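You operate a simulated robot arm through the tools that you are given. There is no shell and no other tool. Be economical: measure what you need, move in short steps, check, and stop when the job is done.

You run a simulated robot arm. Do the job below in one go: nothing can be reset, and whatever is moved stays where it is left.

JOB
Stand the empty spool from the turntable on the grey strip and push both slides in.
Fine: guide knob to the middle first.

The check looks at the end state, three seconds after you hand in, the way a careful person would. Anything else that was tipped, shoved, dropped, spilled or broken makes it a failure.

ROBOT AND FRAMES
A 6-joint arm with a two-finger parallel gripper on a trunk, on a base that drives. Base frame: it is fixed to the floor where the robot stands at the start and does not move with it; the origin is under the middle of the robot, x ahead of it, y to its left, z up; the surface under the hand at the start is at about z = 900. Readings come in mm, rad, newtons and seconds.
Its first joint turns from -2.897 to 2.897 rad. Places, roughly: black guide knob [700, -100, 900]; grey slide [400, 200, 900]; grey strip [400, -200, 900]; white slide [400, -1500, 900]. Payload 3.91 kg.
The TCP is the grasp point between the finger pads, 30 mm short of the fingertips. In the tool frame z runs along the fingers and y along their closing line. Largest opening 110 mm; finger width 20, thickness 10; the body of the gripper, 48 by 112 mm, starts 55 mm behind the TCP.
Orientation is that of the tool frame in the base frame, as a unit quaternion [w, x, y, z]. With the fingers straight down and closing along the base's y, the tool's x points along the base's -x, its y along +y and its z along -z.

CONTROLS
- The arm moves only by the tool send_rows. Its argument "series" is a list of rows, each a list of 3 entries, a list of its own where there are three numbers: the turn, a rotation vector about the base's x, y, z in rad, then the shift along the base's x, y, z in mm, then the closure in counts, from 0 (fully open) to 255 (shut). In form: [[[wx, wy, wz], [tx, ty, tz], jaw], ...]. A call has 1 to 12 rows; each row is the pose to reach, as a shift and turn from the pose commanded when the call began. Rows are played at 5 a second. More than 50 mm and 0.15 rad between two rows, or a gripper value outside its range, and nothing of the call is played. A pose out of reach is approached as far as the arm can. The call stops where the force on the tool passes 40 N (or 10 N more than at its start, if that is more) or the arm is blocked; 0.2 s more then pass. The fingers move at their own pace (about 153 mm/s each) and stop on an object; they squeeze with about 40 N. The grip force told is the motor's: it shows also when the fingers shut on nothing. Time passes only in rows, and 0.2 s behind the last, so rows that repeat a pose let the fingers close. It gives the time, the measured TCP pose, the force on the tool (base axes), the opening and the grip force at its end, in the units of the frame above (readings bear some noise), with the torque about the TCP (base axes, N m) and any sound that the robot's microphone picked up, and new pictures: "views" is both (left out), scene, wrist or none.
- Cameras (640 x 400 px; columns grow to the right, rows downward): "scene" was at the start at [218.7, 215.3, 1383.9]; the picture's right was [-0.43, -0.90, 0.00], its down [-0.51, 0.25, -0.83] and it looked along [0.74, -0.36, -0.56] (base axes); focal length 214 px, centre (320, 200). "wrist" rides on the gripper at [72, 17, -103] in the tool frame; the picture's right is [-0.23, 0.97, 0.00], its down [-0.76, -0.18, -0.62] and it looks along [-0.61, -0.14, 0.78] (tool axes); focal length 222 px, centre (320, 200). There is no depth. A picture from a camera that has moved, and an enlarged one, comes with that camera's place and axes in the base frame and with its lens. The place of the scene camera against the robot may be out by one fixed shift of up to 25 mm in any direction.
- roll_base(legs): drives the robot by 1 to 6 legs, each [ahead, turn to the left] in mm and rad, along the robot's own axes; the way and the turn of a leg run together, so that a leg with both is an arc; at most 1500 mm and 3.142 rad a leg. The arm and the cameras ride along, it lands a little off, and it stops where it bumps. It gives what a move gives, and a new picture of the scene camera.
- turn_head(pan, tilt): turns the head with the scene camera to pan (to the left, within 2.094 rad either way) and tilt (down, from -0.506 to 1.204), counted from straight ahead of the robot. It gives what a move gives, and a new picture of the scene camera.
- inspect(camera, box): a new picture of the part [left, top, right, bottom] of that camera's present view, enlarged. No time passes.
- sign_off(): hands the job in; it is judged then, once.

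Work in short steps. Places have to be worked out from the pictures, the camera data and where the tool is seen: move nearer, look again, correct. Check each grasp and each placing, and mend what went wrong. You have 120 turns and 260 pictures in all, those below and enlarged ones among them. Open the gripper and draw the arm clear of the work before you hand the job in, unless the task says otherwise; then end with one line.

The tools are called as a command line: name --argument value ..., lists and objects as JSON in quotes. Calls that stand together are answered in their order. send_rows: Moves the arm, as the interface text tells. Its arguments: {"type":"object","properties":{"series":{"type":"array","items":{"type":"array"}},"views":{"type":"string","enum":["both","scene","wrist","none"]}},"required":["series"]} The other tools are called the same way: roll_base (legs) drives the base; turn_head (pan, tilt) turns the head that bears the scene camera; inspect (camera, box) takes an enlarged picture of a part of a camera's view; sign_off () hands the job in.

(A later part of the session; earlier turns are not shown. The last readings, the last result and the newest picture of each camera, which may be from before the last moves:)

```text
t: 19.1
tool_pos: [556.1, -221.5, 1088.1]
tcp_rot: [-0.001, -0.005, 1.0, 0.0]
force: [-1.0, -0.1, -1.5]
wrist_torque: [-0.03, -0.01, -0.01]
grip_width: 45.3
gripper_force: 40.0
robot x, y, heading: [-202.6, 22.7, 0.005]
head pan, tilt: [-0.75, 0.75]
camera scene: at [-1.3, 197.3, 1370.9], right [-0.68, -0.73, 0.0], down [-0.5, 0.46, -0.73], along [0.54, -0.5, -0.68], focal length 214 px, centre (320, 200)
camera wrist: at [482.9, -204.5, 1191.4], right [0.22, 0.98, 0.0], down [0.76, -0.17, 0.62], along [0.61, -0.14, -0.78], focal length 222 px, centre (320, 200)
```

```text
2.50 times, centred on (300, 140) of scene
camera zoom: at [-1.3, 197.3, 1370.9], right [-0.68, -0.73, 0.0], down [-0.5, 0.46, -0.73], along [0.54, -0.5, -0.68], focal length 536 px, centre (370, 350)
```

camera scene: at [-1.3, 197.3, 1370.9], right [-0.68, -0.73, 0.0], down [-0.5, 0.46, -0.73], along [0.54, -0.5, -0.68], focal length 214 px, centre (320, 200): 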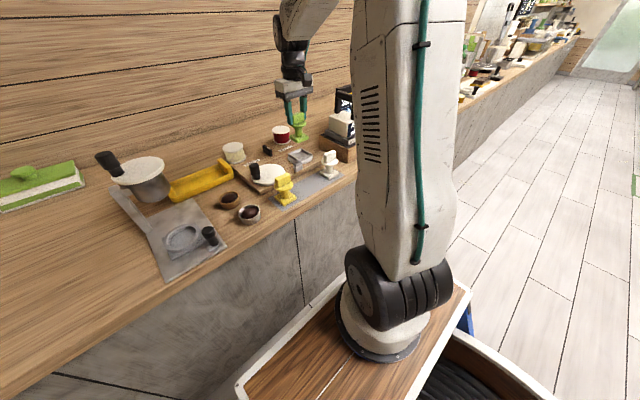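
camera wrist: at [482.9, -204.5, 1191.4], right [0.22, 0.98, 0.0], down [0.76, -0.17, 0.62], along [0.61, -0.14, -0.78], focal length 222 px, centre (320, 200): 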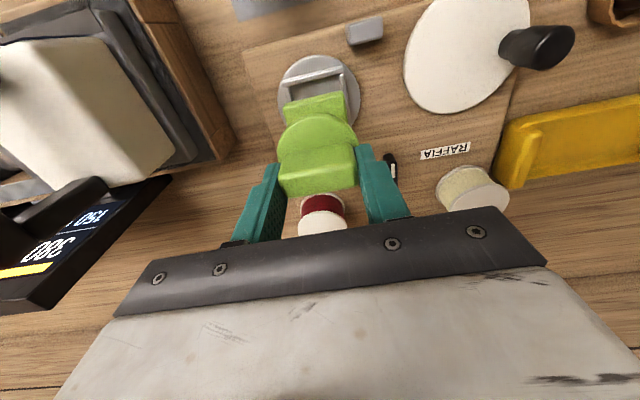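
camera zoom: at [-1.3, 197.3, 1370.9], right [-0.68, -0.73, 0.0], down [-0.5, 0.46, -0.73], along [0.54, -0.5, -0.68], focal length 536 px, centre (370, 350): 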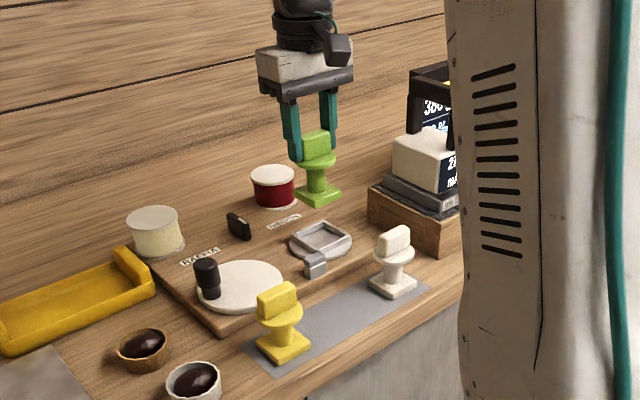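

One step in that call was too long, so nothing moved. I'll resend it with shorter steps.

send_rows --series '[[[0, 0, 0], [0, 0, 30], 200], [[0, 0, 0], [-35, 18, 40], 200], [[0, 0, 0], [-72, 38, 40], 200], [[0, 0, 0], [-109, 58, 40], 200], [[0, 0, 0], [-137, 72, 40], 200]]' --views "both"

inspect --camera "wrist" --box '[180, 0, 580, 250]'

inspect --camera "scene" --box '[220, 80, 380, 220]'

```text
t: 20.3
tool_pos: [422.9, -146.6, 1125.7]
tcp_rot: [-0.001, -0.005, 1.0, 0.0]
force: [0.4, -0.2, -0.1]
wrist_torque: [-0.03, 0.02, 0.0]
grip_width: 45.1
gripper_force: 40.3
robot x, y, heading: [-202.1, 21.9, 0.003]
head pan, tilt: [-0.75, 0.75]
camera scene: at [-1.0, 197.2, 1370.9], right [-0.68, -0.73, 0.0], down [-0.5, 0.46, -0.73], along [0.54, -0.5, -0.68], focal length 214 px, centre (320, 200)
camera wrist: at [349.4, -129.5, 1229.0], right [0.22, 0.98, 0.0], down [0.76, -0.17, 0.62], along [0.61, -0.14, -0.78], focal length 222 px, centre (320, 200)
```

scene: 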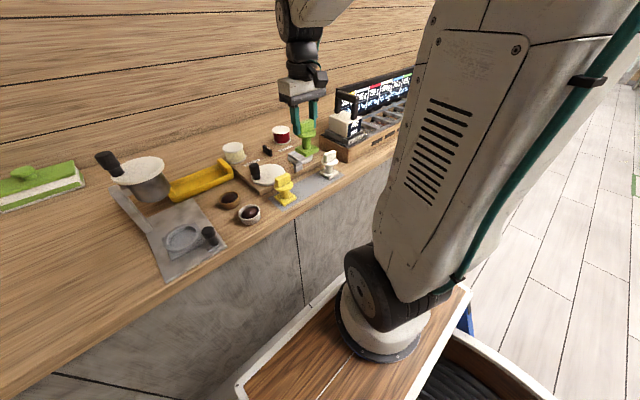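
wrist: 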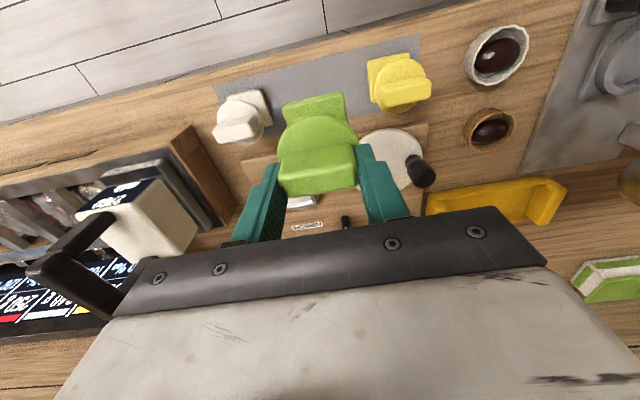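

```text
1.60 times, centred on (380, 125) of wrist
camera zoom: at [349.4, -129.5, 1229.0], right [0.22, 0.98, 0.0], down [0.76, -0.17, 0.62], along [0.61, -0.14, -0.78], focal length 355 px, centre (224, 320)
```

zoom: 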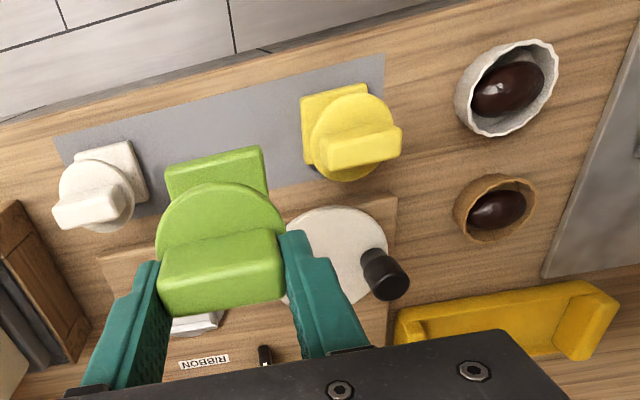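

```text
2.86 times, centred on (300, 150) of scene
camera zoom: at [-1.0, 197.2, 1370.9], right [-0.68, -0.73, 0.0], down [-0.5, 0.46, -0.73], along [0.54, -0.5, -0.68], focal length 613 px, centre (377, 343)
```

zoom: 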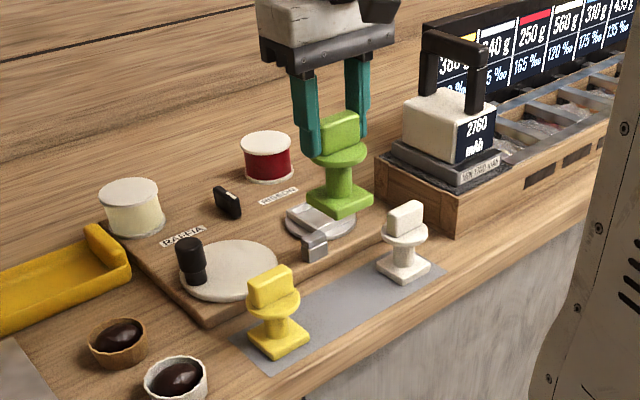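

Strip spans x≈384–468 and y≈-285 to -17, so its centre is [426, -150], and the spool hangs straight above it. I'll descend to just over the surface.

send_rows --series '[[[0, 0, 0], [3, -1, -40], 200], [[0, 0, 0], [5, -1, -80], 200], [[0, 0, 0], [5, -1, -110], 200], [[0, 0, 0], [5, -1, -125], 200], [[0, 0, 0], [5, -1, -130], 200]]' --views "both"

inspect --camera "scene" --box '[220, 120, 380, 220]'

```text
t: 21.5
tool_pos: [424.1, -153.1, 996.2]
tcp_rot: [-0.001, -0.005, 1.0, 0.0]
force: [0.0, 0.6, -1.4]
wrist_torque: [-0.01, 0.01, 0.0]
grip_width: 45.5
gripper_force: 40.2
robot x, y, heading: [-202.6, 19.8, 0.001]
head pan, tilt: [-0.75, 0.75]
camera scene: at [-1.6, 197.4, 1370.9], right [-0.68, -0.73, 0.0], down [-0.5, 0.46, -0.73], along [0.54, -0.5, -0.68], focal length 214 px, centre (320, 200)
camera wrist: at [351.5, -136.0, 1100.2], right [0.22, 0.98, 0.0], down [0.76, -0.17, 0.62], along [0.61, -0.14, -0.78], focal length 222 px, centre (320, 200)
```

scene: 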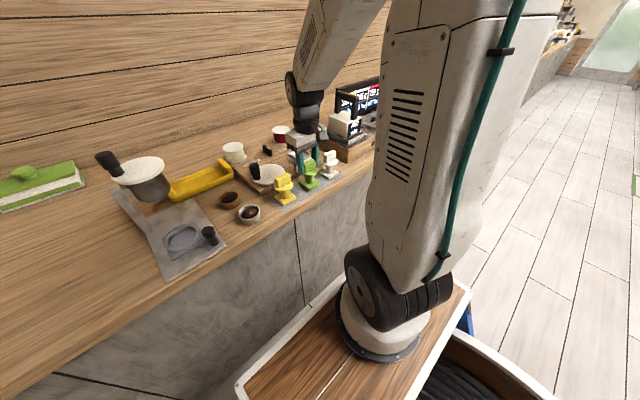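
wrist: 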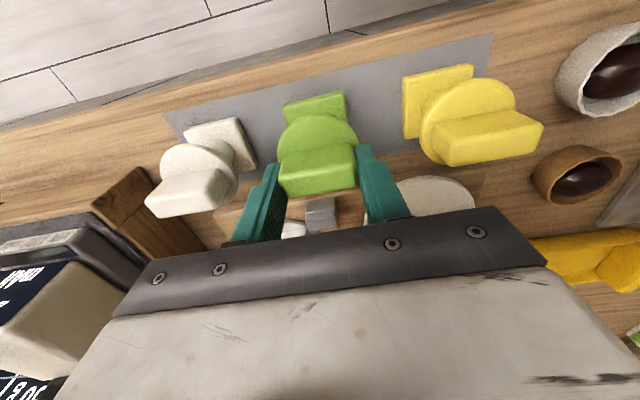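

```text
4.00 times, centred on (300, 170) of scene
camera zoom: at [-1.6, 197.4, 1370.9], right [-0.68, -0.73, 0.0], down [-0.5, 0.46, -0.73], along [0.54, -0.5, -0.68], focal length 858 px, centre (400, 320)
```

zoom: 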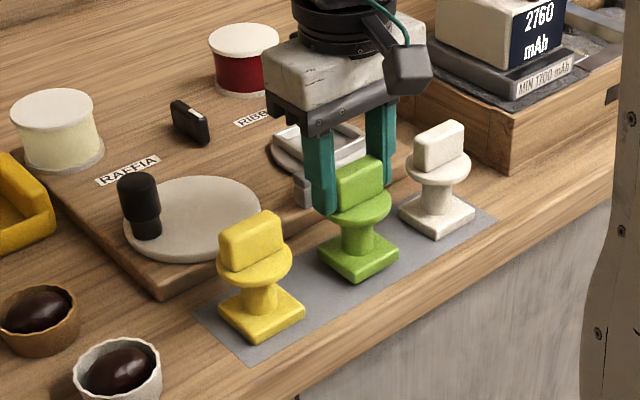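

Almost down and clear of both neighbours. I'll lower in small steps and watch for contact.

send_rows --series '[[[0, 0, 0], [1, 1, -2], 200], [[0, 0, 0], [2, 2, -4], 200], [[0, 0, 0], [2, 2, -6], 200]]' --views "none"

```text
t: 22.3
tool_pos: [427.2, -149.8, 992.3]
tcp_rot: [0.001, -0.005, 1.0, 0.0]
force: [0.9, 0.7, -0.6]
wrist_torque: [0.0, 0.01, -0.01]
grip_width: 45.5
gripper_force: 40.3
robot x, y, heading: [-200.0, 24.8, -0.001]
head pan, tilt: [-0.75, 0.75]
```

No contact yet, so I'll continue down in 2 mm steps.

send_rows --series '[[[0, 0, 0], [0, 0, -1.5], 200], [[0, 0, 0], [0, 0, -3], 200]]' --views "none"

send_rows --series '[[[0, 0, 0], [0, 0, -1.5], 200], [[0, 0, 0], [0, 0, -3], 200]]' --views "wrist"

inspect --camera "scene" --box '[260, 140, 350, 210]'

```text
t: 22.9
tool_pos: [427.7, -150.1, 990.3]
tcp_rot: [0.001, -0.004, 1.0, -0.001]
force: [-1.8, -0.1, 10.2]
wrist_torque: [0.09, 0.34, -0.03]
grip_width: 45.2
gripper_force: 39.7
robot x, y, heading: [-198.0, 21.7, 0.001]
head pan, tilt: [-0.75, 0.75]
```

```text
t: 23.5
tool_pos: [429.0, -149.7, 989.5]
tcp_rot: [0.002, -0.004, 1.0, -0.002]
force: [-1.5, 0.9, 13.8]
wrist_torque: [0.29, 0.44, -0.01]
grip_width: 45.7
gripper_force: 39.8
robot x, y, heading: [-202.6, 23.1, 0.001]
head pan, tilt: [-0.75, 0.75]
stopped in row 2: the force on the tool passed its limit at 45 N (the readings are from after the stop); the commanded pose is now the measured one
camera wrist: at [354.8, -131.7, 1093.0], right [0.22, 0.98, 0.0], down [0.76, -0.17, 0.63], along [0.61, -0.14, -0.78], focal length 222 px, centre (320, 200)
```

wrist: 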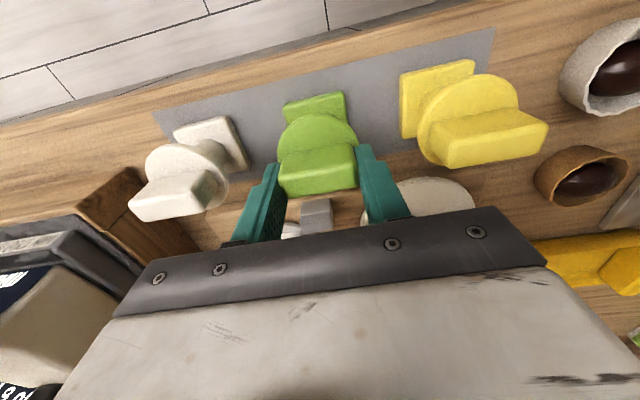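

```text
5.71 times, centred on (305, 175) of scene
camera zoom: at [-2.0, 197.5, 1371.0], right [-0.68, -0.73, 0.0], down [-0.5, 0.46, -0.73], along [0.54, -0.5, -0.68], focal length 1226 px, centre (406, 343)
```

zoom: 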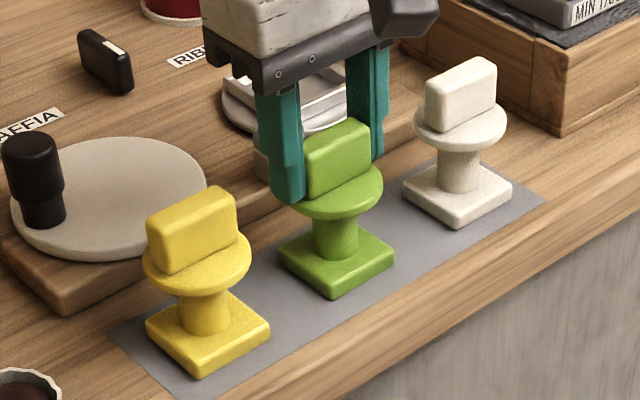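

The spool is in contact with the strip and upright. I'll open the fingers and lift straight up.

send_rows --series '[[[0, 0, 0], [0, 0, 0.5], 140], [[0, 0, 0], [0, 0, 0.5], 100], [[0, 0, 0], [0, 0, 0.5], 85], [[0, 0, 0], [0, 0, 15], 85], [[0, 0, 0], [0, 0, 50], 85], [[0, 0, 0], [0, 0, 95], 85]]' --views "both"

inspect --camera "scene" --box '[250, 120, 350, 210]'

```text
t: 24.9
tool_pos: [427.9, -150.6, 1088.0]
tcp_rot: [0.001, -0.004, 1.0, -0.001]
force: [0.5, -0.5, -0.3]
wrist_torque: [-0.02, 0.01, 0.01]
grip_width: 73.3
gripper_force: 0.0
robot x, y, heading: [-201.3, 25.5, 0.004]
head pan, tilt: [-0.75, 0.75]
camera scene: at [-1.2, 197.2, 1370.9], right [-0.68, -0.73, 0.0], down [-0.5, 0.46, -0.73], along [0.54, -0.5, -0.68], focal length 214 px, centre (320, 200)
camera wrist: at [354.3, -132.9, 1192.1], right [0.22, 0.98, 0.0], down [0.76, -0.17, 0.63], along [0.61, -0.14, -0.78], focal length 222 px, centre (320, 200)
```

scene: 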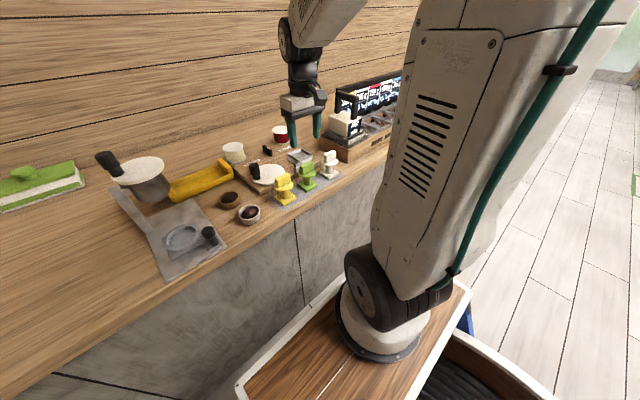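
wrist: 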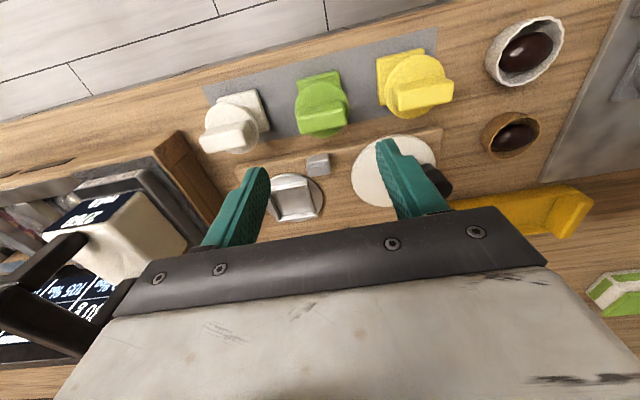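

```text
4.44 times, centred on (300, 165) of scene
camera zoom: at [-1.2, 197.2, 1370.9], right [-0.68, -0.73, 0.0], down [-0.5, 0.46, -0.73], along [0.54, -0.5, -0.68], focal length 953 px, centre (409, 356)
```

zoom: 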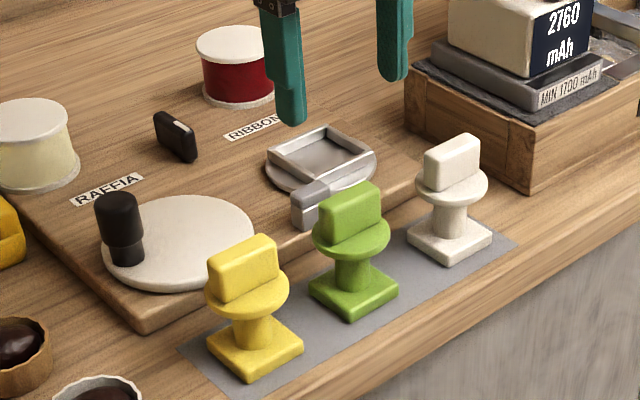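

The green spool stands on the strip between the other two. Next I'll move over to the grey slide station and look at it with the wrist camera.

send_rows --series '[[[0, 0, 0], [-5, 45, 10], 85], [[0, 0, 0], [-10, 92, 20], 85], [[0, 0, 0], [-15, 140, 20], 85], [[0, 0, 0], [-20, 188, 20], 85], [[0, 0, 0], [-25, 236, 20], 85], [[0, 0, 0], [-25, 284, 20], 85], [[0, 0, 0], [-25, 330, 20], 85]]' --views "wrist"

turn_head --pan 0.2 --tilt 0.75

```text
t: 26.5
tool_pos: [403.0, 180.0, 1106.7]
tcp_rot: [0.001, -0.004, 1.0, -0.002]
force: [-0.3, -0.6, 0.7]
wrist_torque: [0.01, -0.04, -0.03]
grip_width: 73.6
gripper_force: 0.1
robot x, y, heading: [-203.3, 19.4, -0.003]
head pan, tilt: [-0.75, 0.75]
camera wrist: at [330.3, 197.4, 1209.0], right [0.22, 0.98, 0.0], down [0.76, -0.17, 0.63], along [0.61, -0.14, -0.78], focal length 222 px, centre (320, 200)
```

wrist: 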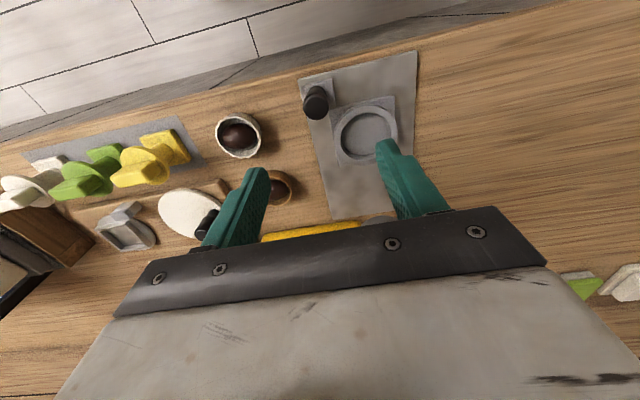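

```text
t: 27.7
tool_pos: [404.9, 179.1, 1105.1]
tcp_rot: [0.002, -0.004, 1.0, -0.001]
force: [0.6, -0.6, -0.1]
wrist_torque: [0.03, -0.02, 0.01]
grip_width: 73.4
gripper_force: 0.0
robot x, y, heading: [-196.5, 23.5, 0.005]
head pan, tilt: [0.201, 0.75]
camera scene: at [19.0, 270.4, 1370.9], right [0.2, -0.98, 0.0], down [-0.67, -0.14, -0.73], along [0.72, 0.15, -0.68], focal length 214 px, centre (320, 200)
```

scene: 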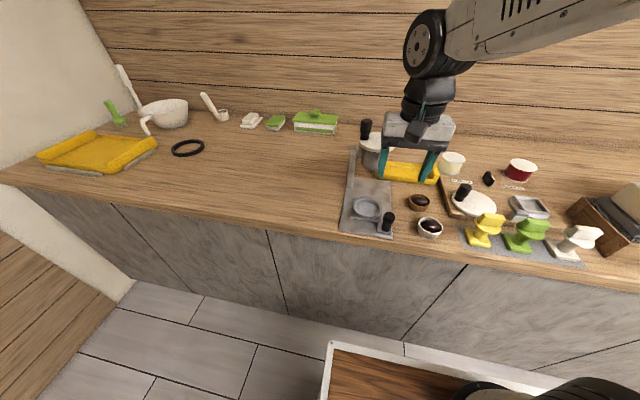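

inspect --camera "wrist" --box '[260, 30, 460, 230]'

inspect --camera "scene" --box '[320, 100, 460, 250]'

```text
2.00 times, centred on (360, 130) of wrist
camera zoom: at [330.6, 197.0, 1208.7], right [0.22, 0.98, 0.0], down [0.76, -0.17, 0.63], along [0.61, -0.14, -0.78], focal length 444 px, centre (240, 340)
```

zoom: 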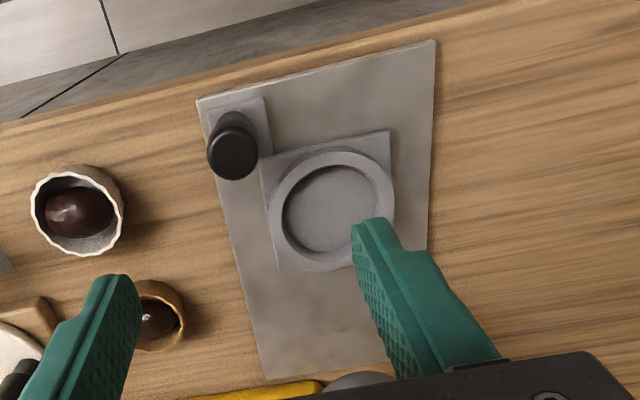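

```text
2.67 times, centred on (390, 175) of scene
camera zoom: at [19.0, 270.4, 1370.9], right [0.2, -0.98, 0.0], down [-0.67, -0.14, -0.73], along [0.72, 0.15, -0.68], focal length 572 px, centre (133, 267)
```

zoom: 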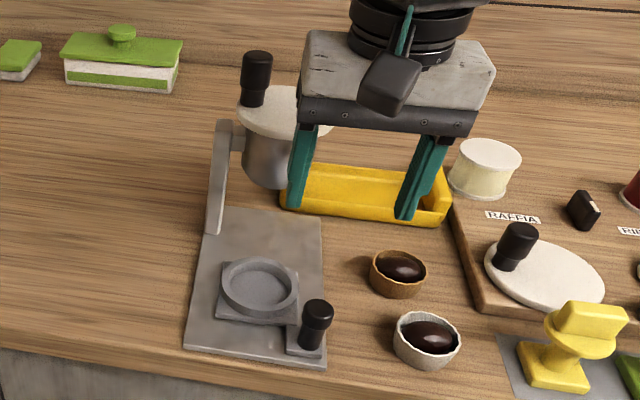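

The grey slide is the ring tray with a black knob at about [400, 176], sitting on a plate that runs along +x toward the hopper. I'll close the fingers, go to the near side of the knob and check the alignment.

send_rows --series '[[[0, 0, 0], [-20, -1, -20], 160], [[0, 0, 0], [-40, -3, -50], 255], [[0, 0, 0], [-58, -4, -90], 255], [[0, 0, 0], [-58, -4, -110], 255]]' --views "both"

inspect --camera "wrist" --box '[220, 80, 420, 230]'

inspect --camera "scene" --box '[320, 100, 460, 250]'

```text
t: 28.7
tool_pos: [346.5, 176.0, 992.4]
tcp_rot: [0.001, -0.004, 1.0, -0.001]
force: [-0.7, -0.2, -0.8]
wrist_torque: [-0.02, -0.03, 0.01]
grip_width: 0.1
gripper_force: 37.4
robot x, y, heading: [-198.1, 21.3, 0.001]
head pan, tilt: [0.201, 0.75]
camera scene: at [18.9, 270.4, 1370.9], right [0.2, -0.98, 0.0], down [-0.67, -0.14, -0.73], along [0.72, 0.15, -0.68], focal length 214 px, centre (320, 200)
camera wrist: at [273.0, 192.7, 1095.9], right [0.22, 0.98, 0.0], down [0.76, -0.17, 0.63], along [0.61, -0.14, -0.78], focal length 222 px, centre (320, 200)
```

scene: 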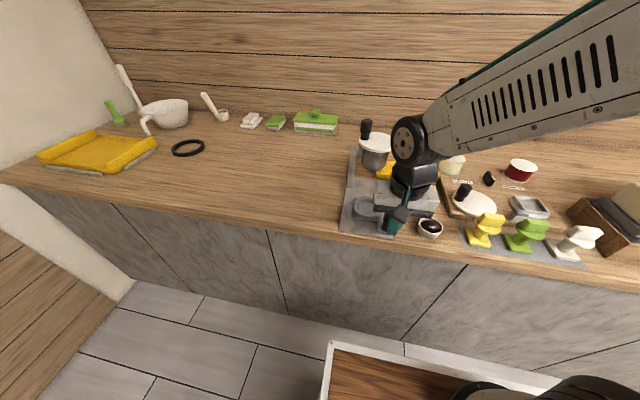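
wrist: 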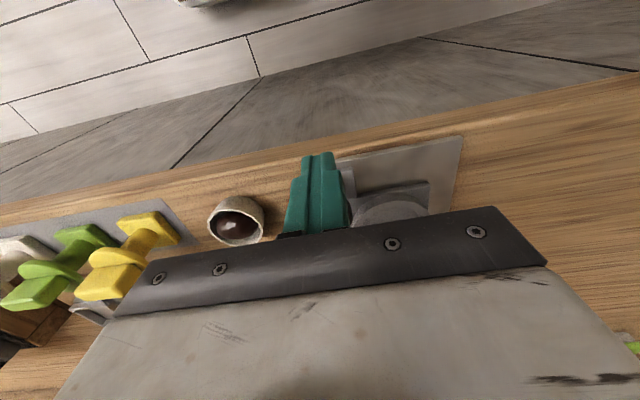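

```text
2.67 times, centred on (320, 155) of wrist
camera zoom: at [273.0, 192.7, 1095.9], right [0.22, 0.98, 0.0], down [0.76, -0.17, 0.63], along [0.61, -0.14, -0.78], focal length 592 px, centre (320, 320)
```

zoom: 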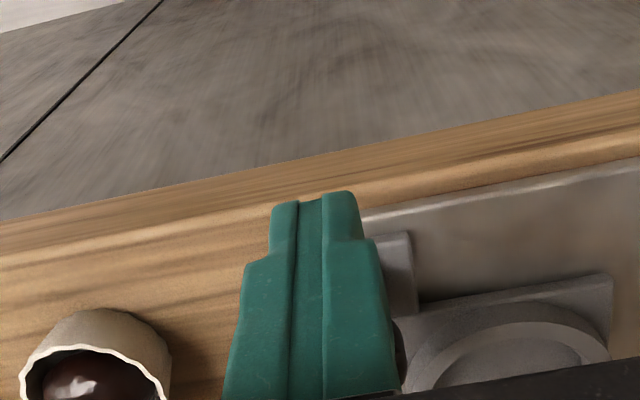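

```text
2.67 times, centred on (390, 175) of scene
camera zoom: at [18.9, 270.4, 1370.9], right [0.2, -0.98, 0.0], down [-0.67, -0.14, -0.73], along [0.72, 0.15, -0.68], focal length 572 px, centre (133, 267)
```

zoom: 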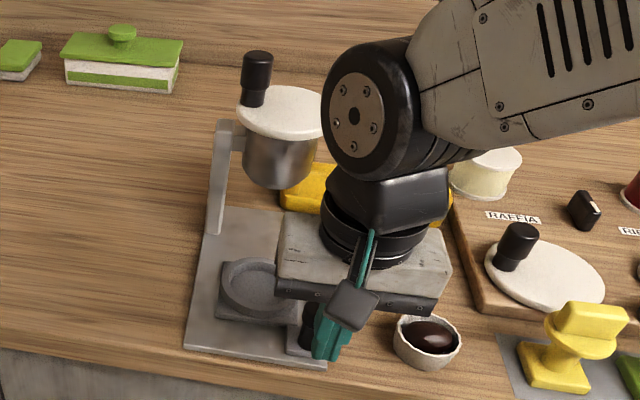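

The closed fingers are behind the knob. The tab spans y≈163–199, so I'll shift to y≈179, lower the tips to about 934, and push gently ahead.

send_rows --series '[[[0, 0, 0], [0, 3, -15], 255], [[0, 0, 0], [0, 3, -29], 255], [[0, 0, 0], [10, 3, -29], 255], [[0, 0, 0], [20, 3, -29], 255], [[0, 0, 0], [30, 3, -29], 255], [[0, 0, 0], [37, 3, -29], 255], [[0, 0, 0], [44, 3, -29], 255], [[0, 0, 0], [51, 3, -29], 255]]' --views "both"

inspect --camera "scene" --box '[320, 100, 460, 250]'

```text
t: 30.5
tool_pos: [396.5, 179.7, 965.5]
tcp_rot: [0.002, -0.004, 1.0, 0.0]
force: [-0.3, 0.2, 0.2]
wrist_torque: [-0.01, -0.01, 0.01]
grip_width: 0.0
gripper_force: 37.8
robot x, y, heading: [-199.8, 19.1, -0.0]
head pan, tilt: [0.201, 0.75]
camera scene: at [18.9, 270.5, 1370.9], right [0.2, -0.98, 0.0], down [-0.67, -0.14, -0.73], along [0.72, 0.15, -0.68], focal length 214 px, centre (320, 200)
camera wrist: at [322.8, 197.1, 1068.7], right [0.22, 0.98, 0.0], down [0.76, -0.17, 0.63], along [0.61, -0.14, -0.78], focal length 222 px, centre (320, 200)
```

scene: 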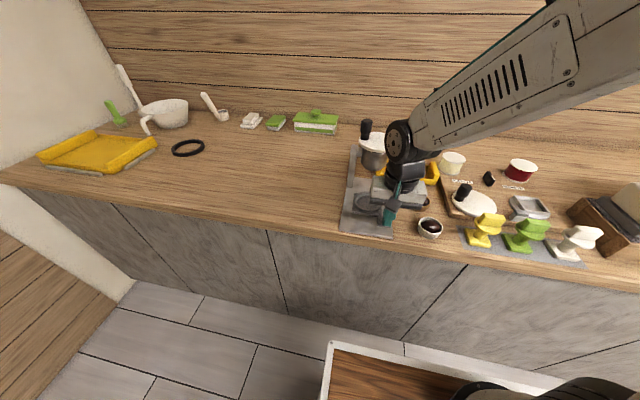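
wrist: 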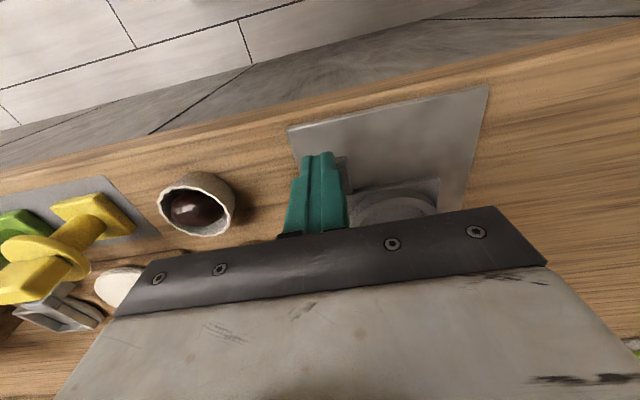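

```text
2.67 times, centred on (390, 175) of scene
camera zoom: at [18.9, 270.5, 1370.9], right [0.2, -0.98, 0.0], down [-0.67, -0.14, -0.73], along [0.72, 0.15, -0.68], focal length 572 px, centre (133, 267)
```

zoom: 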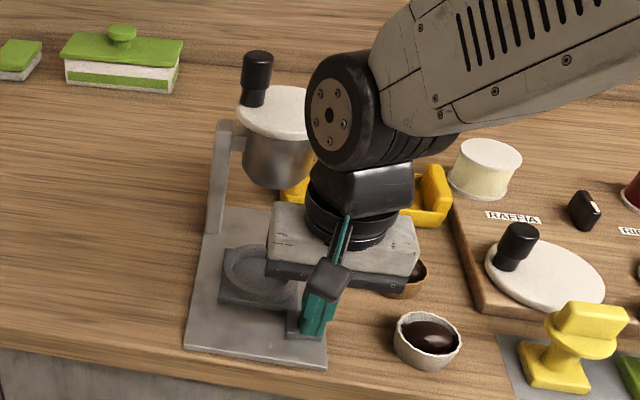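

The slide is moving with almost no force. I'll continue by 45 mm and check the clearance to the hopper.

send_rows --series '[[[0, 0, 0], [8, 0, 0], 255], [[0, 0, 0], [16, 0, 0], 255], [[0, 0, 0], [24, 0, 0], 255], [[0, 0, 0], [32, 0, 0], 255], [[0, 0, 0], [40, 0, 0], 255], [[0, 0, 0], [46, 0, 0], 255]]' --views "none"

inspect --camera "scene" --box '[320, 100, 460, 250]'

inspect --camera "wrist" --box '[0, 0, 640, 400]'

```text
t: 31.9
tool_pos: [444.3, 179.5, 965.3]
tcp_rot: [0.002, -0.004, 1.0, -0.001]
force: [-0.6, 0.7, 0.1]
wrist_torque: [0.01, 0.03, 0.02]
grip_width: 0.1
gripper_force: 37.6
robot x, y, heading: [-198.2, 18.6, 0.005]
head pan, tilt: [0.201, 0.75]
```

```text
2.67 times, centred on (390, 175) of scene
camera zoom: at [18.9, 270.5, 1370.9], right [0.2, -0.98, 0.0], down [-0.67, -0.14, -0.73], along [0.72, 0.15, -0.68], focal length 572 px, centre (133, 267)
```

zoom: 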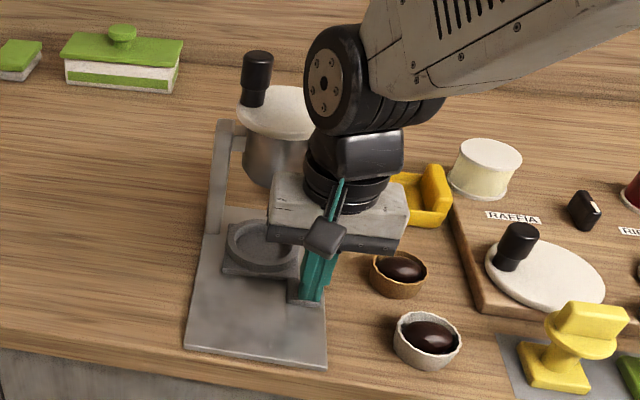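

```text
1.00 times, centred on (320, 200) of wrist (not enlarged: the box is as wide or as high as the picture)
camera zoom: at [369.6, 197.9, 1068.6], right [0.22, 0.98, 0.0], down [0.76, -0.17, 0.63], along [0.61, -0.14, -0.78], focal length 222 px, centre (320, 200)
```

zoom: 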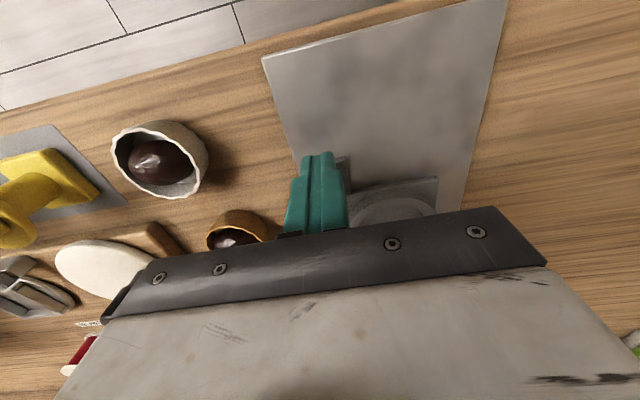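

The slide has moved about 70 mm and the ring needs roughly 50 mm more. To keep the wrist clear of the hopper lid, I'll back off slightly, lean the gripper back 0.38 rad, and then look.

send_rows --series '[[[0, 0, 0], [-20, 0, 0], 255], [[0, -0.13, 0], [-24, 0, 0], 255], [[0, -0.26, 0], [-24, 0, 0], 255], [[0, -0.38, 0], [-24, 0, 0], 255], [[0, -0.38, 0], [-24, 0, 0], 255]]' --views "both"

inspect --camera "scene" --box '[320, 100, 460, 250]'

```text
t: 33.1
tool_pos: [418.6, 179.2, 964.4]
tcp_rot: [0.191, -0.003, 0.982, -0.002]
force: [-0.6, 0.2, -0.1]
wrist_torque: [-0.03, 0.03, 0.02]
grip_width: 0.2
gripper_force: 37.9
robot x, y, heading: [-199.8, 20.5, 0.003]
head pan, tilt: [0.201, 0.75]
camera scene: at [19.0, 270.4, 1370.9], right [0.2, -0.98, 0.0], down [-0.67, -0.14, -0.73], along [0.72, 0.15, -0.68], focal length 214 px, centre (320, 200)
camera wrist: at [311.5, 197.4, 1033.4], right [0.2, 0.98, 0.08], down [0.47, -0.17, 0.86], along [0.86, -0.14, -0.5], focal length 222 px, centre (320, 200)
```

scene: 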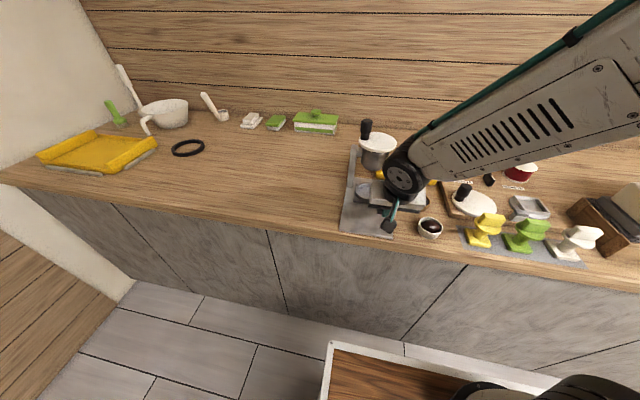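
wrist: 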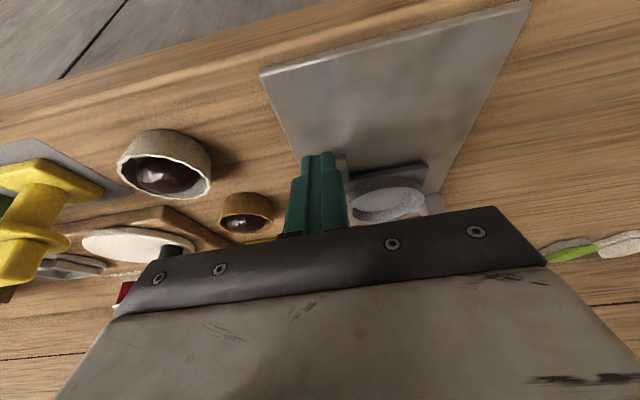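

```text
2.67 times, centred on (390, 175) of scene
camera zoom: at [19.0, 270.4, 1370.9], right [0.2, -0.98, 0.0], down [-0.67, -0.14, -0.73], along [0.72, 0.15, -0.68], focal length 572 px, centre (133, 267)
```

zoom: 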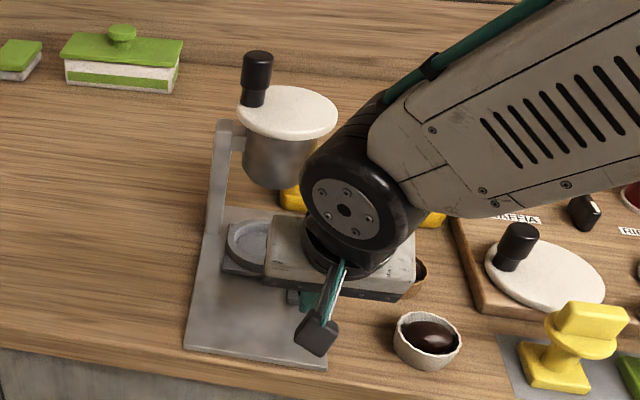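

The wrist is well clear of the hopper now. I'll push forward in small steps until the slide reaches its stop.

send_rows --series '[[[0, 0, 0], [8, 0, 0], 255], [[0, 0, 0], [16, 0, 0], 255], [[0, 0, 0], [22, 0, 0], 255], [[0, 0, 0], [28, 0, 0], 255], [[0, 0, 0], [34, 0, 0], 255], [[0, 0, 0], [40, 0, 0], 255], [[0, 0, 0], [46, 0, 0], 255], [[0, 0, 0], [50, 0, 0], 255]]' --views "none"

inspect --camera "scene" --box '[320, 100, 460, 250]'

```text
t: 34.9
tool_pos: [467.9, 179.6, 965.9]
tcp_rot: [0.191, -0.004, 0.982, -0.002]
force: [-0.9, 0.2, 0.1]
wrist_torque: [0.01, -0.02, -0.02]
grip_width: 0.0
gripper_force: 37.9
robot x, y, heading: [-200.0, 22.8, 0.007]
head pan, tilt: [0.201, 0.75]
```

```text
2.67 times, centred on (390, 175) of scene
camera zoom: at [19.0, 270.4, 1370.9], right [0.2, -0.98, 0.0], down [-0.67, -0.14, -0.73], along [0.72, 0.15, -0.68], focal length 572 px, centre (133, 267)
```

zoom: 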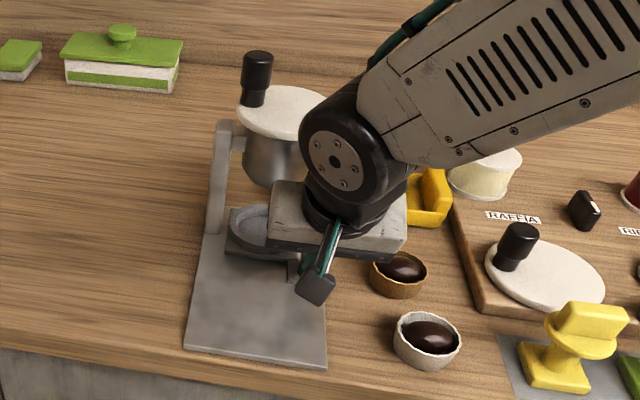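

Still sliding freely. I'll continue 40 mm, relying on the stop at the force limit.

send_rows --series '[[[0, 0, 0], [5, 0, 0], 255], [[0, 0, 0], [10, 0, 0], 255], [[0, 0, 0], [15, 0, 0], 255], [[0, 0, 0], [20, 0, 0], 255], [[0, 0, 0], [25, 0, 0], 255], [[0, 0, 0], [30, 0, 0], 255], [[0, 0, 0], [35, 0, 0], 255], [[0, 0, 0], [40, 0, 0], 255]]' --views "none"

inspect --camera "scene" --box '[320, 100, 460, 250]'

```text
t: 35.7
tool_pos: [477.9, 178.9, 962.1]
tcp_rot: [0.186, -0.005, 0.982, -0.004]
force: [-15.9, -0.5, 6.5]
wrist_torque: [-0.06, 0.26, -0.02]
grip_width: 0.0
gripper_force: 37.3
robot x, y, heading: [-201.8, 22.1, 0.001]
head pan, tilt: [0.201, 0.75]
stopped in row 4: the force on the tool passed its limit at 47 N (the readings are from after the stop); the commanded pose is now the measured one
```

```text
2.67 times, centred on (390, 175) of scene
camera zoom: at [17.5, 270.7, 1371.0], right [0.2, -0.98, 0.0], down [-0.67, -0.14, -0.73], along [0.72, 0.15, -0.68], focal length 572 px, centre (133, 267)
```

zoom: 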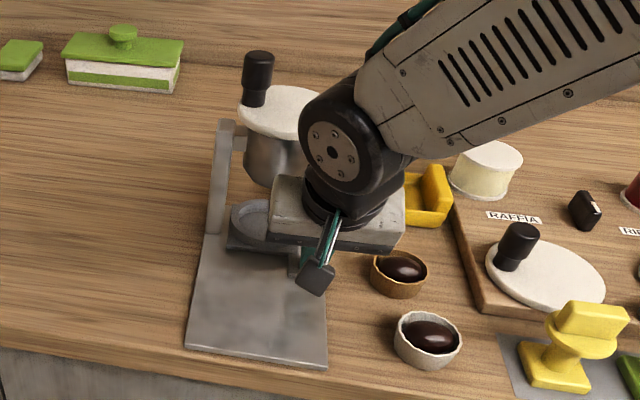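

The push hit a stop at x≈478. I'll draw back, lift, and check whether the ring sits fully under the hopper.

send_rows --series '[[[0, 0, 0], [-20, 0, 0], 255], [[0, 0, 0], [-60, 0, 0], 255], [[0, 0, 0], [-70, -30, 35], 255], [[0, 0.13, 0], [-70, -70, 60], 255], [[0, 0.26, 0], [-70, -110, 90], 255], [[0, 0.38, 0], [-70, -150, 100], 255]]' --views "none"

inspect --camera "scene" --box '[320, 100, 460, 250]'

```text
t: 37.1
tool_pos: [408.3, 32.7, 1069.6]
tcp_rot: [-0.001, -0.006, 1.0, -0.002]
force: [-0.5, 0.3, 0.3]
wrist_torque: [-0.01, -0.01, -0.04]
grip_width: 0.1
gripper_force: 37.4
robot x, y, heading: [-200.5, 21.4, 0.001]
head pan, tilt: [0.201, 0.75]
```

```text
2.67 times, centred on (390, 175) of scene
camera zoom: at [18.2, 270.8, 1370.9], right [0.2, -0.98, 0.0], down [-0.67, -0.14, -0.73], along [0.72, 0.15, -0.68], focal length 572 px, centre (133, 267)
```

zoom: 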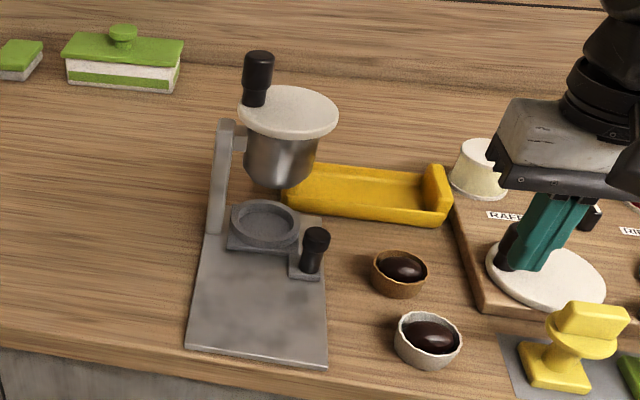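

The ring sits directly under the hopper and against its stop, and the cups beside it are untouched. Now I'll prepare for the drive to the white slide: raise and tuck the arm, and look at the surroundings behind and to the right.

send_rows --series '[[[0, 0, 0], [0, -10, 45], 255], [[0, 0, 0], [0, -20, 90], 255], [[0, 0, 0], [0, -20, 135], 200], [[0, 0, 0], [0, -20, 170], 200]]' --views "none"

turn_head --pan 2.09 --tilt 0.6

turn_head --pan -2.09 --tilt 0.5

turn_head --pan -1.3 --tilt 0.5

```text
t: 38.1
tool_pos: [408.1, 8.4, 1235.7]
tcp_rot: [-0.002, -0.004, 1.0, -0.002]
force: [0.4, -0.8, 0.6]
wrist_torque: [0.01, 0.01, -0.01]
grip_width: 23.9
gripper_force: 0.0
robot x, y, heading: [-201.6, 20.9, 0.006]
head pan, tilt: [0.201, 0.75]
```

```text
t: 40.0
tool_pos: [407.1, 7.5, 1235.5]
tcp_rot: [0.0, -0.004, 1.0, -0.002]
force: [0.5, -0.5, -0.7]
wrist_torque: [-0.02, 0.03, 0.0]
grip_width: 23.8
gripper_force: 0.0
robot x, y, heading: [-200.6, 19.4, 0.003]
head pan, tilt: [2.089, 0.6]
camera scene: at [-106.6, 330.6, 1383.8], right [0.87, 0.5, 0.0], down [0.28, -0.49, -0.83], along [-0.41, 0.72, -0.56], focal length 214 px, centre (320, 200)
```

scene: 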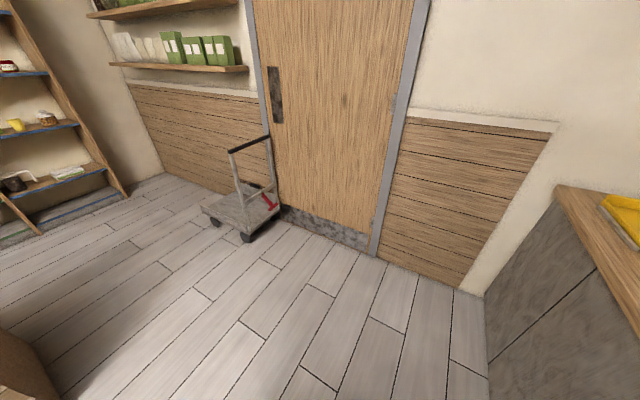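

```text
t: 43.4
tool_pos: [407.7, 8.0, 1233.5]
tcp_rot: [-0.001, -0.003, 1.0, -0.003]
force: [-0.1, -0.8, 0.5]
wrist_torque: [0.0, -0.01, 0.01]
grip_width: 23.8
gripper_force: 0.1
robot x, y, heading: [-201.5, 17.0, 0.002]
head pan, tilt: [-2.089, 0.499]
camera scene: at [-107.6, 174.8, 1392.9], right [-0.87, 0.49, 0.0], down [0.24, 0.42, -0.88], along [-0.43, -0.76, -0.48], focal length 214 px, centre (320, 200)
```

scene: 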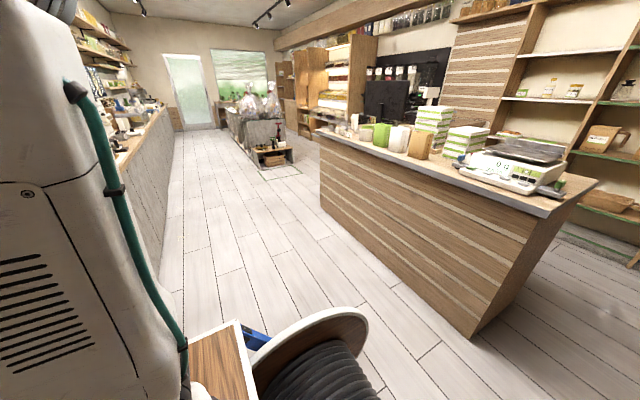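

```text
t: 44.5
tool_pos: [408.6, 8.7, 1234.6]
tcp_rot: [0.0, -0.004, 1.0, -0.002]
force: [-0.4, 0.3, -0.2]
wrist_torque: [0.01, -0.02, -0.03]
grip_width: 23.8
gripper_force: 0.1
robot x, y, heading: [-203.7, 23.8, -0.001]
head pan, tilt: [-1.3, 0.499]
camera scene: at [-38.3, 166.3, 1392.9], right [-0.96, -0.27, 0.0], down [-0.13, 0.46, -0.88], along [0.24, -0.85, -0.48], focal length 214 px, centre (320, 200)
```

scene: 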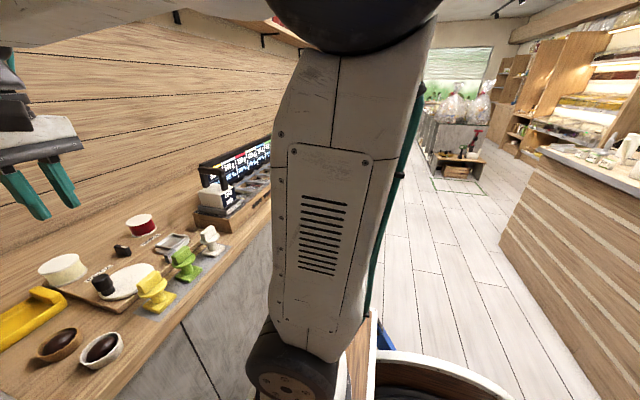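

The aisle is clear: the sales counter front is near x≈-1320 and the wall counter face near 380. I'll back off 250 mm, turn right, drive about 1520 mm along the aisle, and turn back to face the wall counter.

roll_base --legs '[[-250, 0], [0, -1.571], [1520, 0], [0, 1.571]]'

turn_head --pan -0.3 --tilt 0.55

```text
refused: 1520 is not a number from -1500 to 1500
```

```text
t: 45.8
tool_pos: [407.8, 8.1, 1236.1]
tcp_rot: [0.0, -0.005, 1.0, -0.004]
force: [0.3, 0.7, -0.1]
wrist_torque: [-0.02, 0.01, 0.01]
grip_width: 23.9
gripper_force: 0.1
robot x, y, heading: [-202.9, 22.2, 0.003]
head pan, tilt: [-0.3, 0.55]
camera scene: at [23.1, 227.5, 1388.3], right [-0.29, -0.96, 0.0], down [-0.5, 0.15, -0.85], along [0.81, -0.25, -0.52], focal length 214 px, centre (320, 200)
```

scene: 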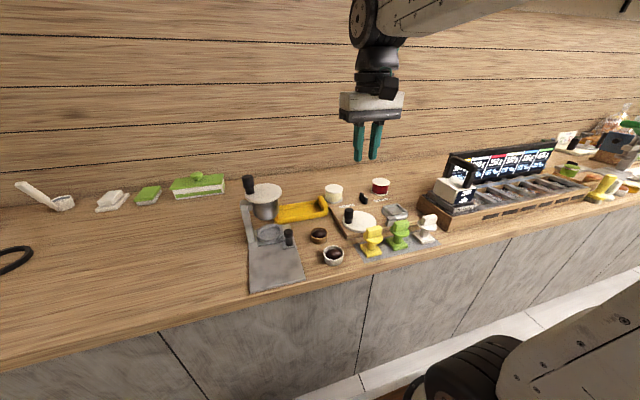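

The leg length limit is 1500 mm, so I'll use 1480 mm.

roll_base --legs '[[-250, 0], [0, -1.571], [1480, 0], [0, 1.571]]'

```text
t: 62.1
tool_pos: [156.0, -1464.4, 1234.6]
tcp_rot: [0.0, -0.006, 1.0, -0.002]
force: [0.0, 1.0, -0.5]
wrist_torque: [-0.02, -0.02, 0.01]
grip_width: 23.9
gripper_force: 0.0
robot x, y, heading: [-455.2, -1451.4, 0.003]
head pan, tilt: [-0.3, 0.55]
camera scene: at [-229.7, -1246.0, 1388.3], right [-0.29, -0.96, 0.0], down [-0.5, 0.15, -0.85], along [0.82, -0.25, -0.52], focal length 214 px, centre (320, 200)
```

scene: 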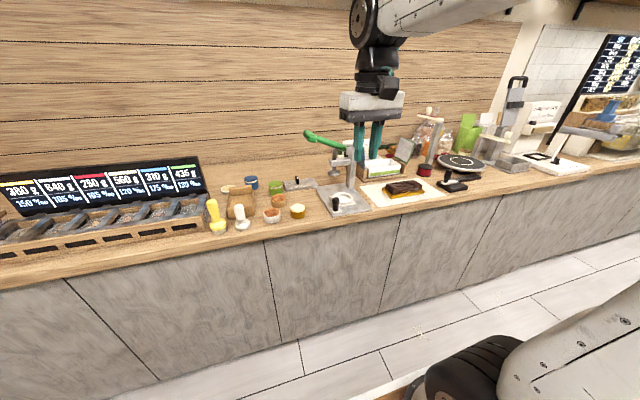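

inspect --camera "scene" --box '[200, 110, 360, 250]'

inspect --camera "scene" --box '[290, 110, 480, 240]'

```text
2.86 times, centred on (280, 180) of scene
camera zoom: at [-229.7, -1246.0, 1388.3], right [-0.29, -0.96, 0.0], down [-0.5, 0.15, -0.85], along [0.82, -0.25, -0.52], focal length 613 px, centre (434, 257)
```

zoom: 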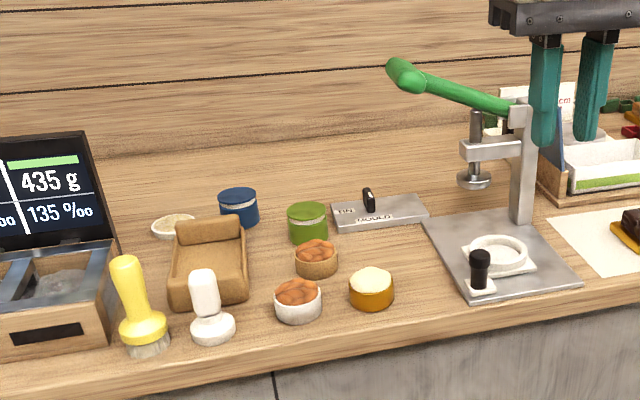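

```text
3.08 times, centred on (385, 175) of scene
camera zoom: at [-229.7, -1246.0, 1388.3], right [-0.29, -0.96, 0.0], down [-0.5, 0.15, -0.85], along [0.82, -0.25, -0.52], focal length 660 px, centre (120, 277)
```

zoom: 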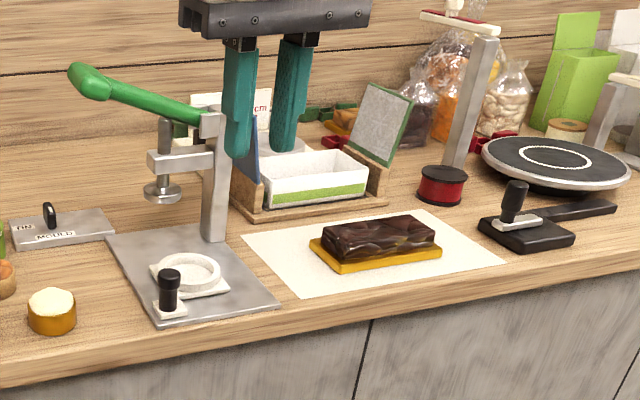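

I see the white slide: a tray with a white ring and a black knob, under a press with a green lever. The knob is about [420, -1506] and the ring about [460, -1550]. I'll drive ahead 240 mm, well short of the press.

roll_base --legs '[[240, 0]]'

send_rows --series '[[[0, 0, 0], [-20, -20, -40], 200], [[0, 0, 0], [-20, -40, -85], 200], [[0, 0, 0], [-20, -40, -120], 200]]' --views "wrist"

turn_head --pan -0.25 --tilt 0.7

```text
t: 63.9
tool_pos: [402.1, -1464.4, 1234.9]
tcp_rot: [-0.001, -0.006, 1.0, -0.003]
force: [0.2, 0.1, 0.2]
wrist_torque: [-0.01, -0.02, -0.02]
grip_width: 23.6
gripper_force: 0.1
robot x, y, heading: [-207.6, -1452.3, 0.011]
head pan, tilt: [-0.3, 0.55]
camera scene: at [17.1, -1244.9, 1388.3], right [-0.29, -0.96, 0.0], down [-0.5, 0.15, -0.85], along [0.82, -0.25, -0.52], focal length 214 px, centre (320, 200)
```

scene: 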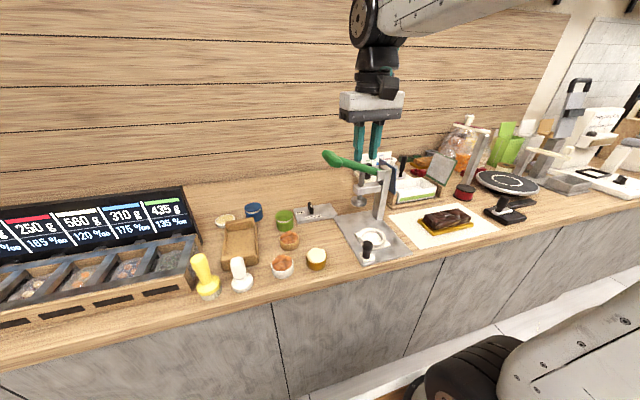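

```text
t: 64.7
tool_pos: [379.8, -1502.2, 1114.9]
tcp_rot: [-0.001, -0.006, 1.0, -0.003]
force: [-0.2, 0.3, -0.1]
wrist_torque: [0.01, -0.01, -0.05]
grip_width: 23.8
gripper_force: 0.0
robot x, y, heading: [-208.9, -1449.8, 0.007]
head pan, tilt: [-0.3, 0.55]
camera wrist: at [307.2, -1484.8, 1219.0], right [0.22, 0.98, 0.0], down [0.76, -0.17, 0.62], along [0.61, -0.14, -0.78], focal length 222 px, centre (320, 200)
```

wrist: 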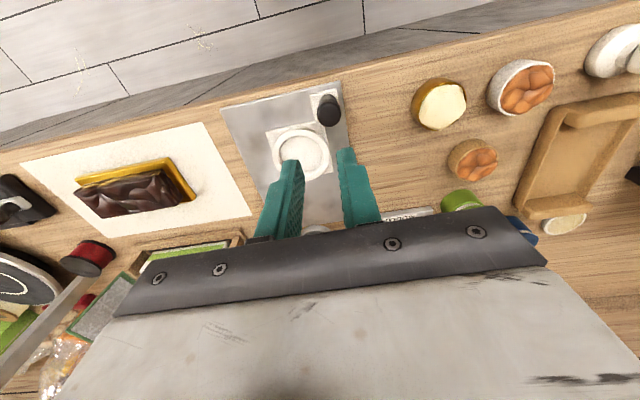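

```text
t: 65.4
tool_pos: [380.2, -1502.7, 1115.2]
tcp_rot: [-0.001, -0.006, 1.0, -0.002]
force: [0.0, 0.3, -0.1]
wrist_torque: [0.02, 0.01, -0.01]
grip_width: 24.0
gripper_force: 0.0
robot x, y, heading: [-210.7, -1453.7, 0.006]
head pan, tilt: [-0.25, 0.7]
camera scene: at [13.6, -1239.4, 1375.2], right [-0.24, -0.97, 0.0], down [-0.62, 0.16, -0.77], along [0.74, -0.19, -0.64], focal length 214 px, centre (320, 200)
```

scene: 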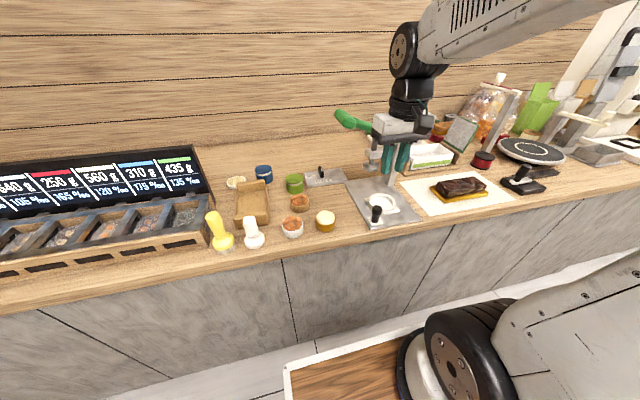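

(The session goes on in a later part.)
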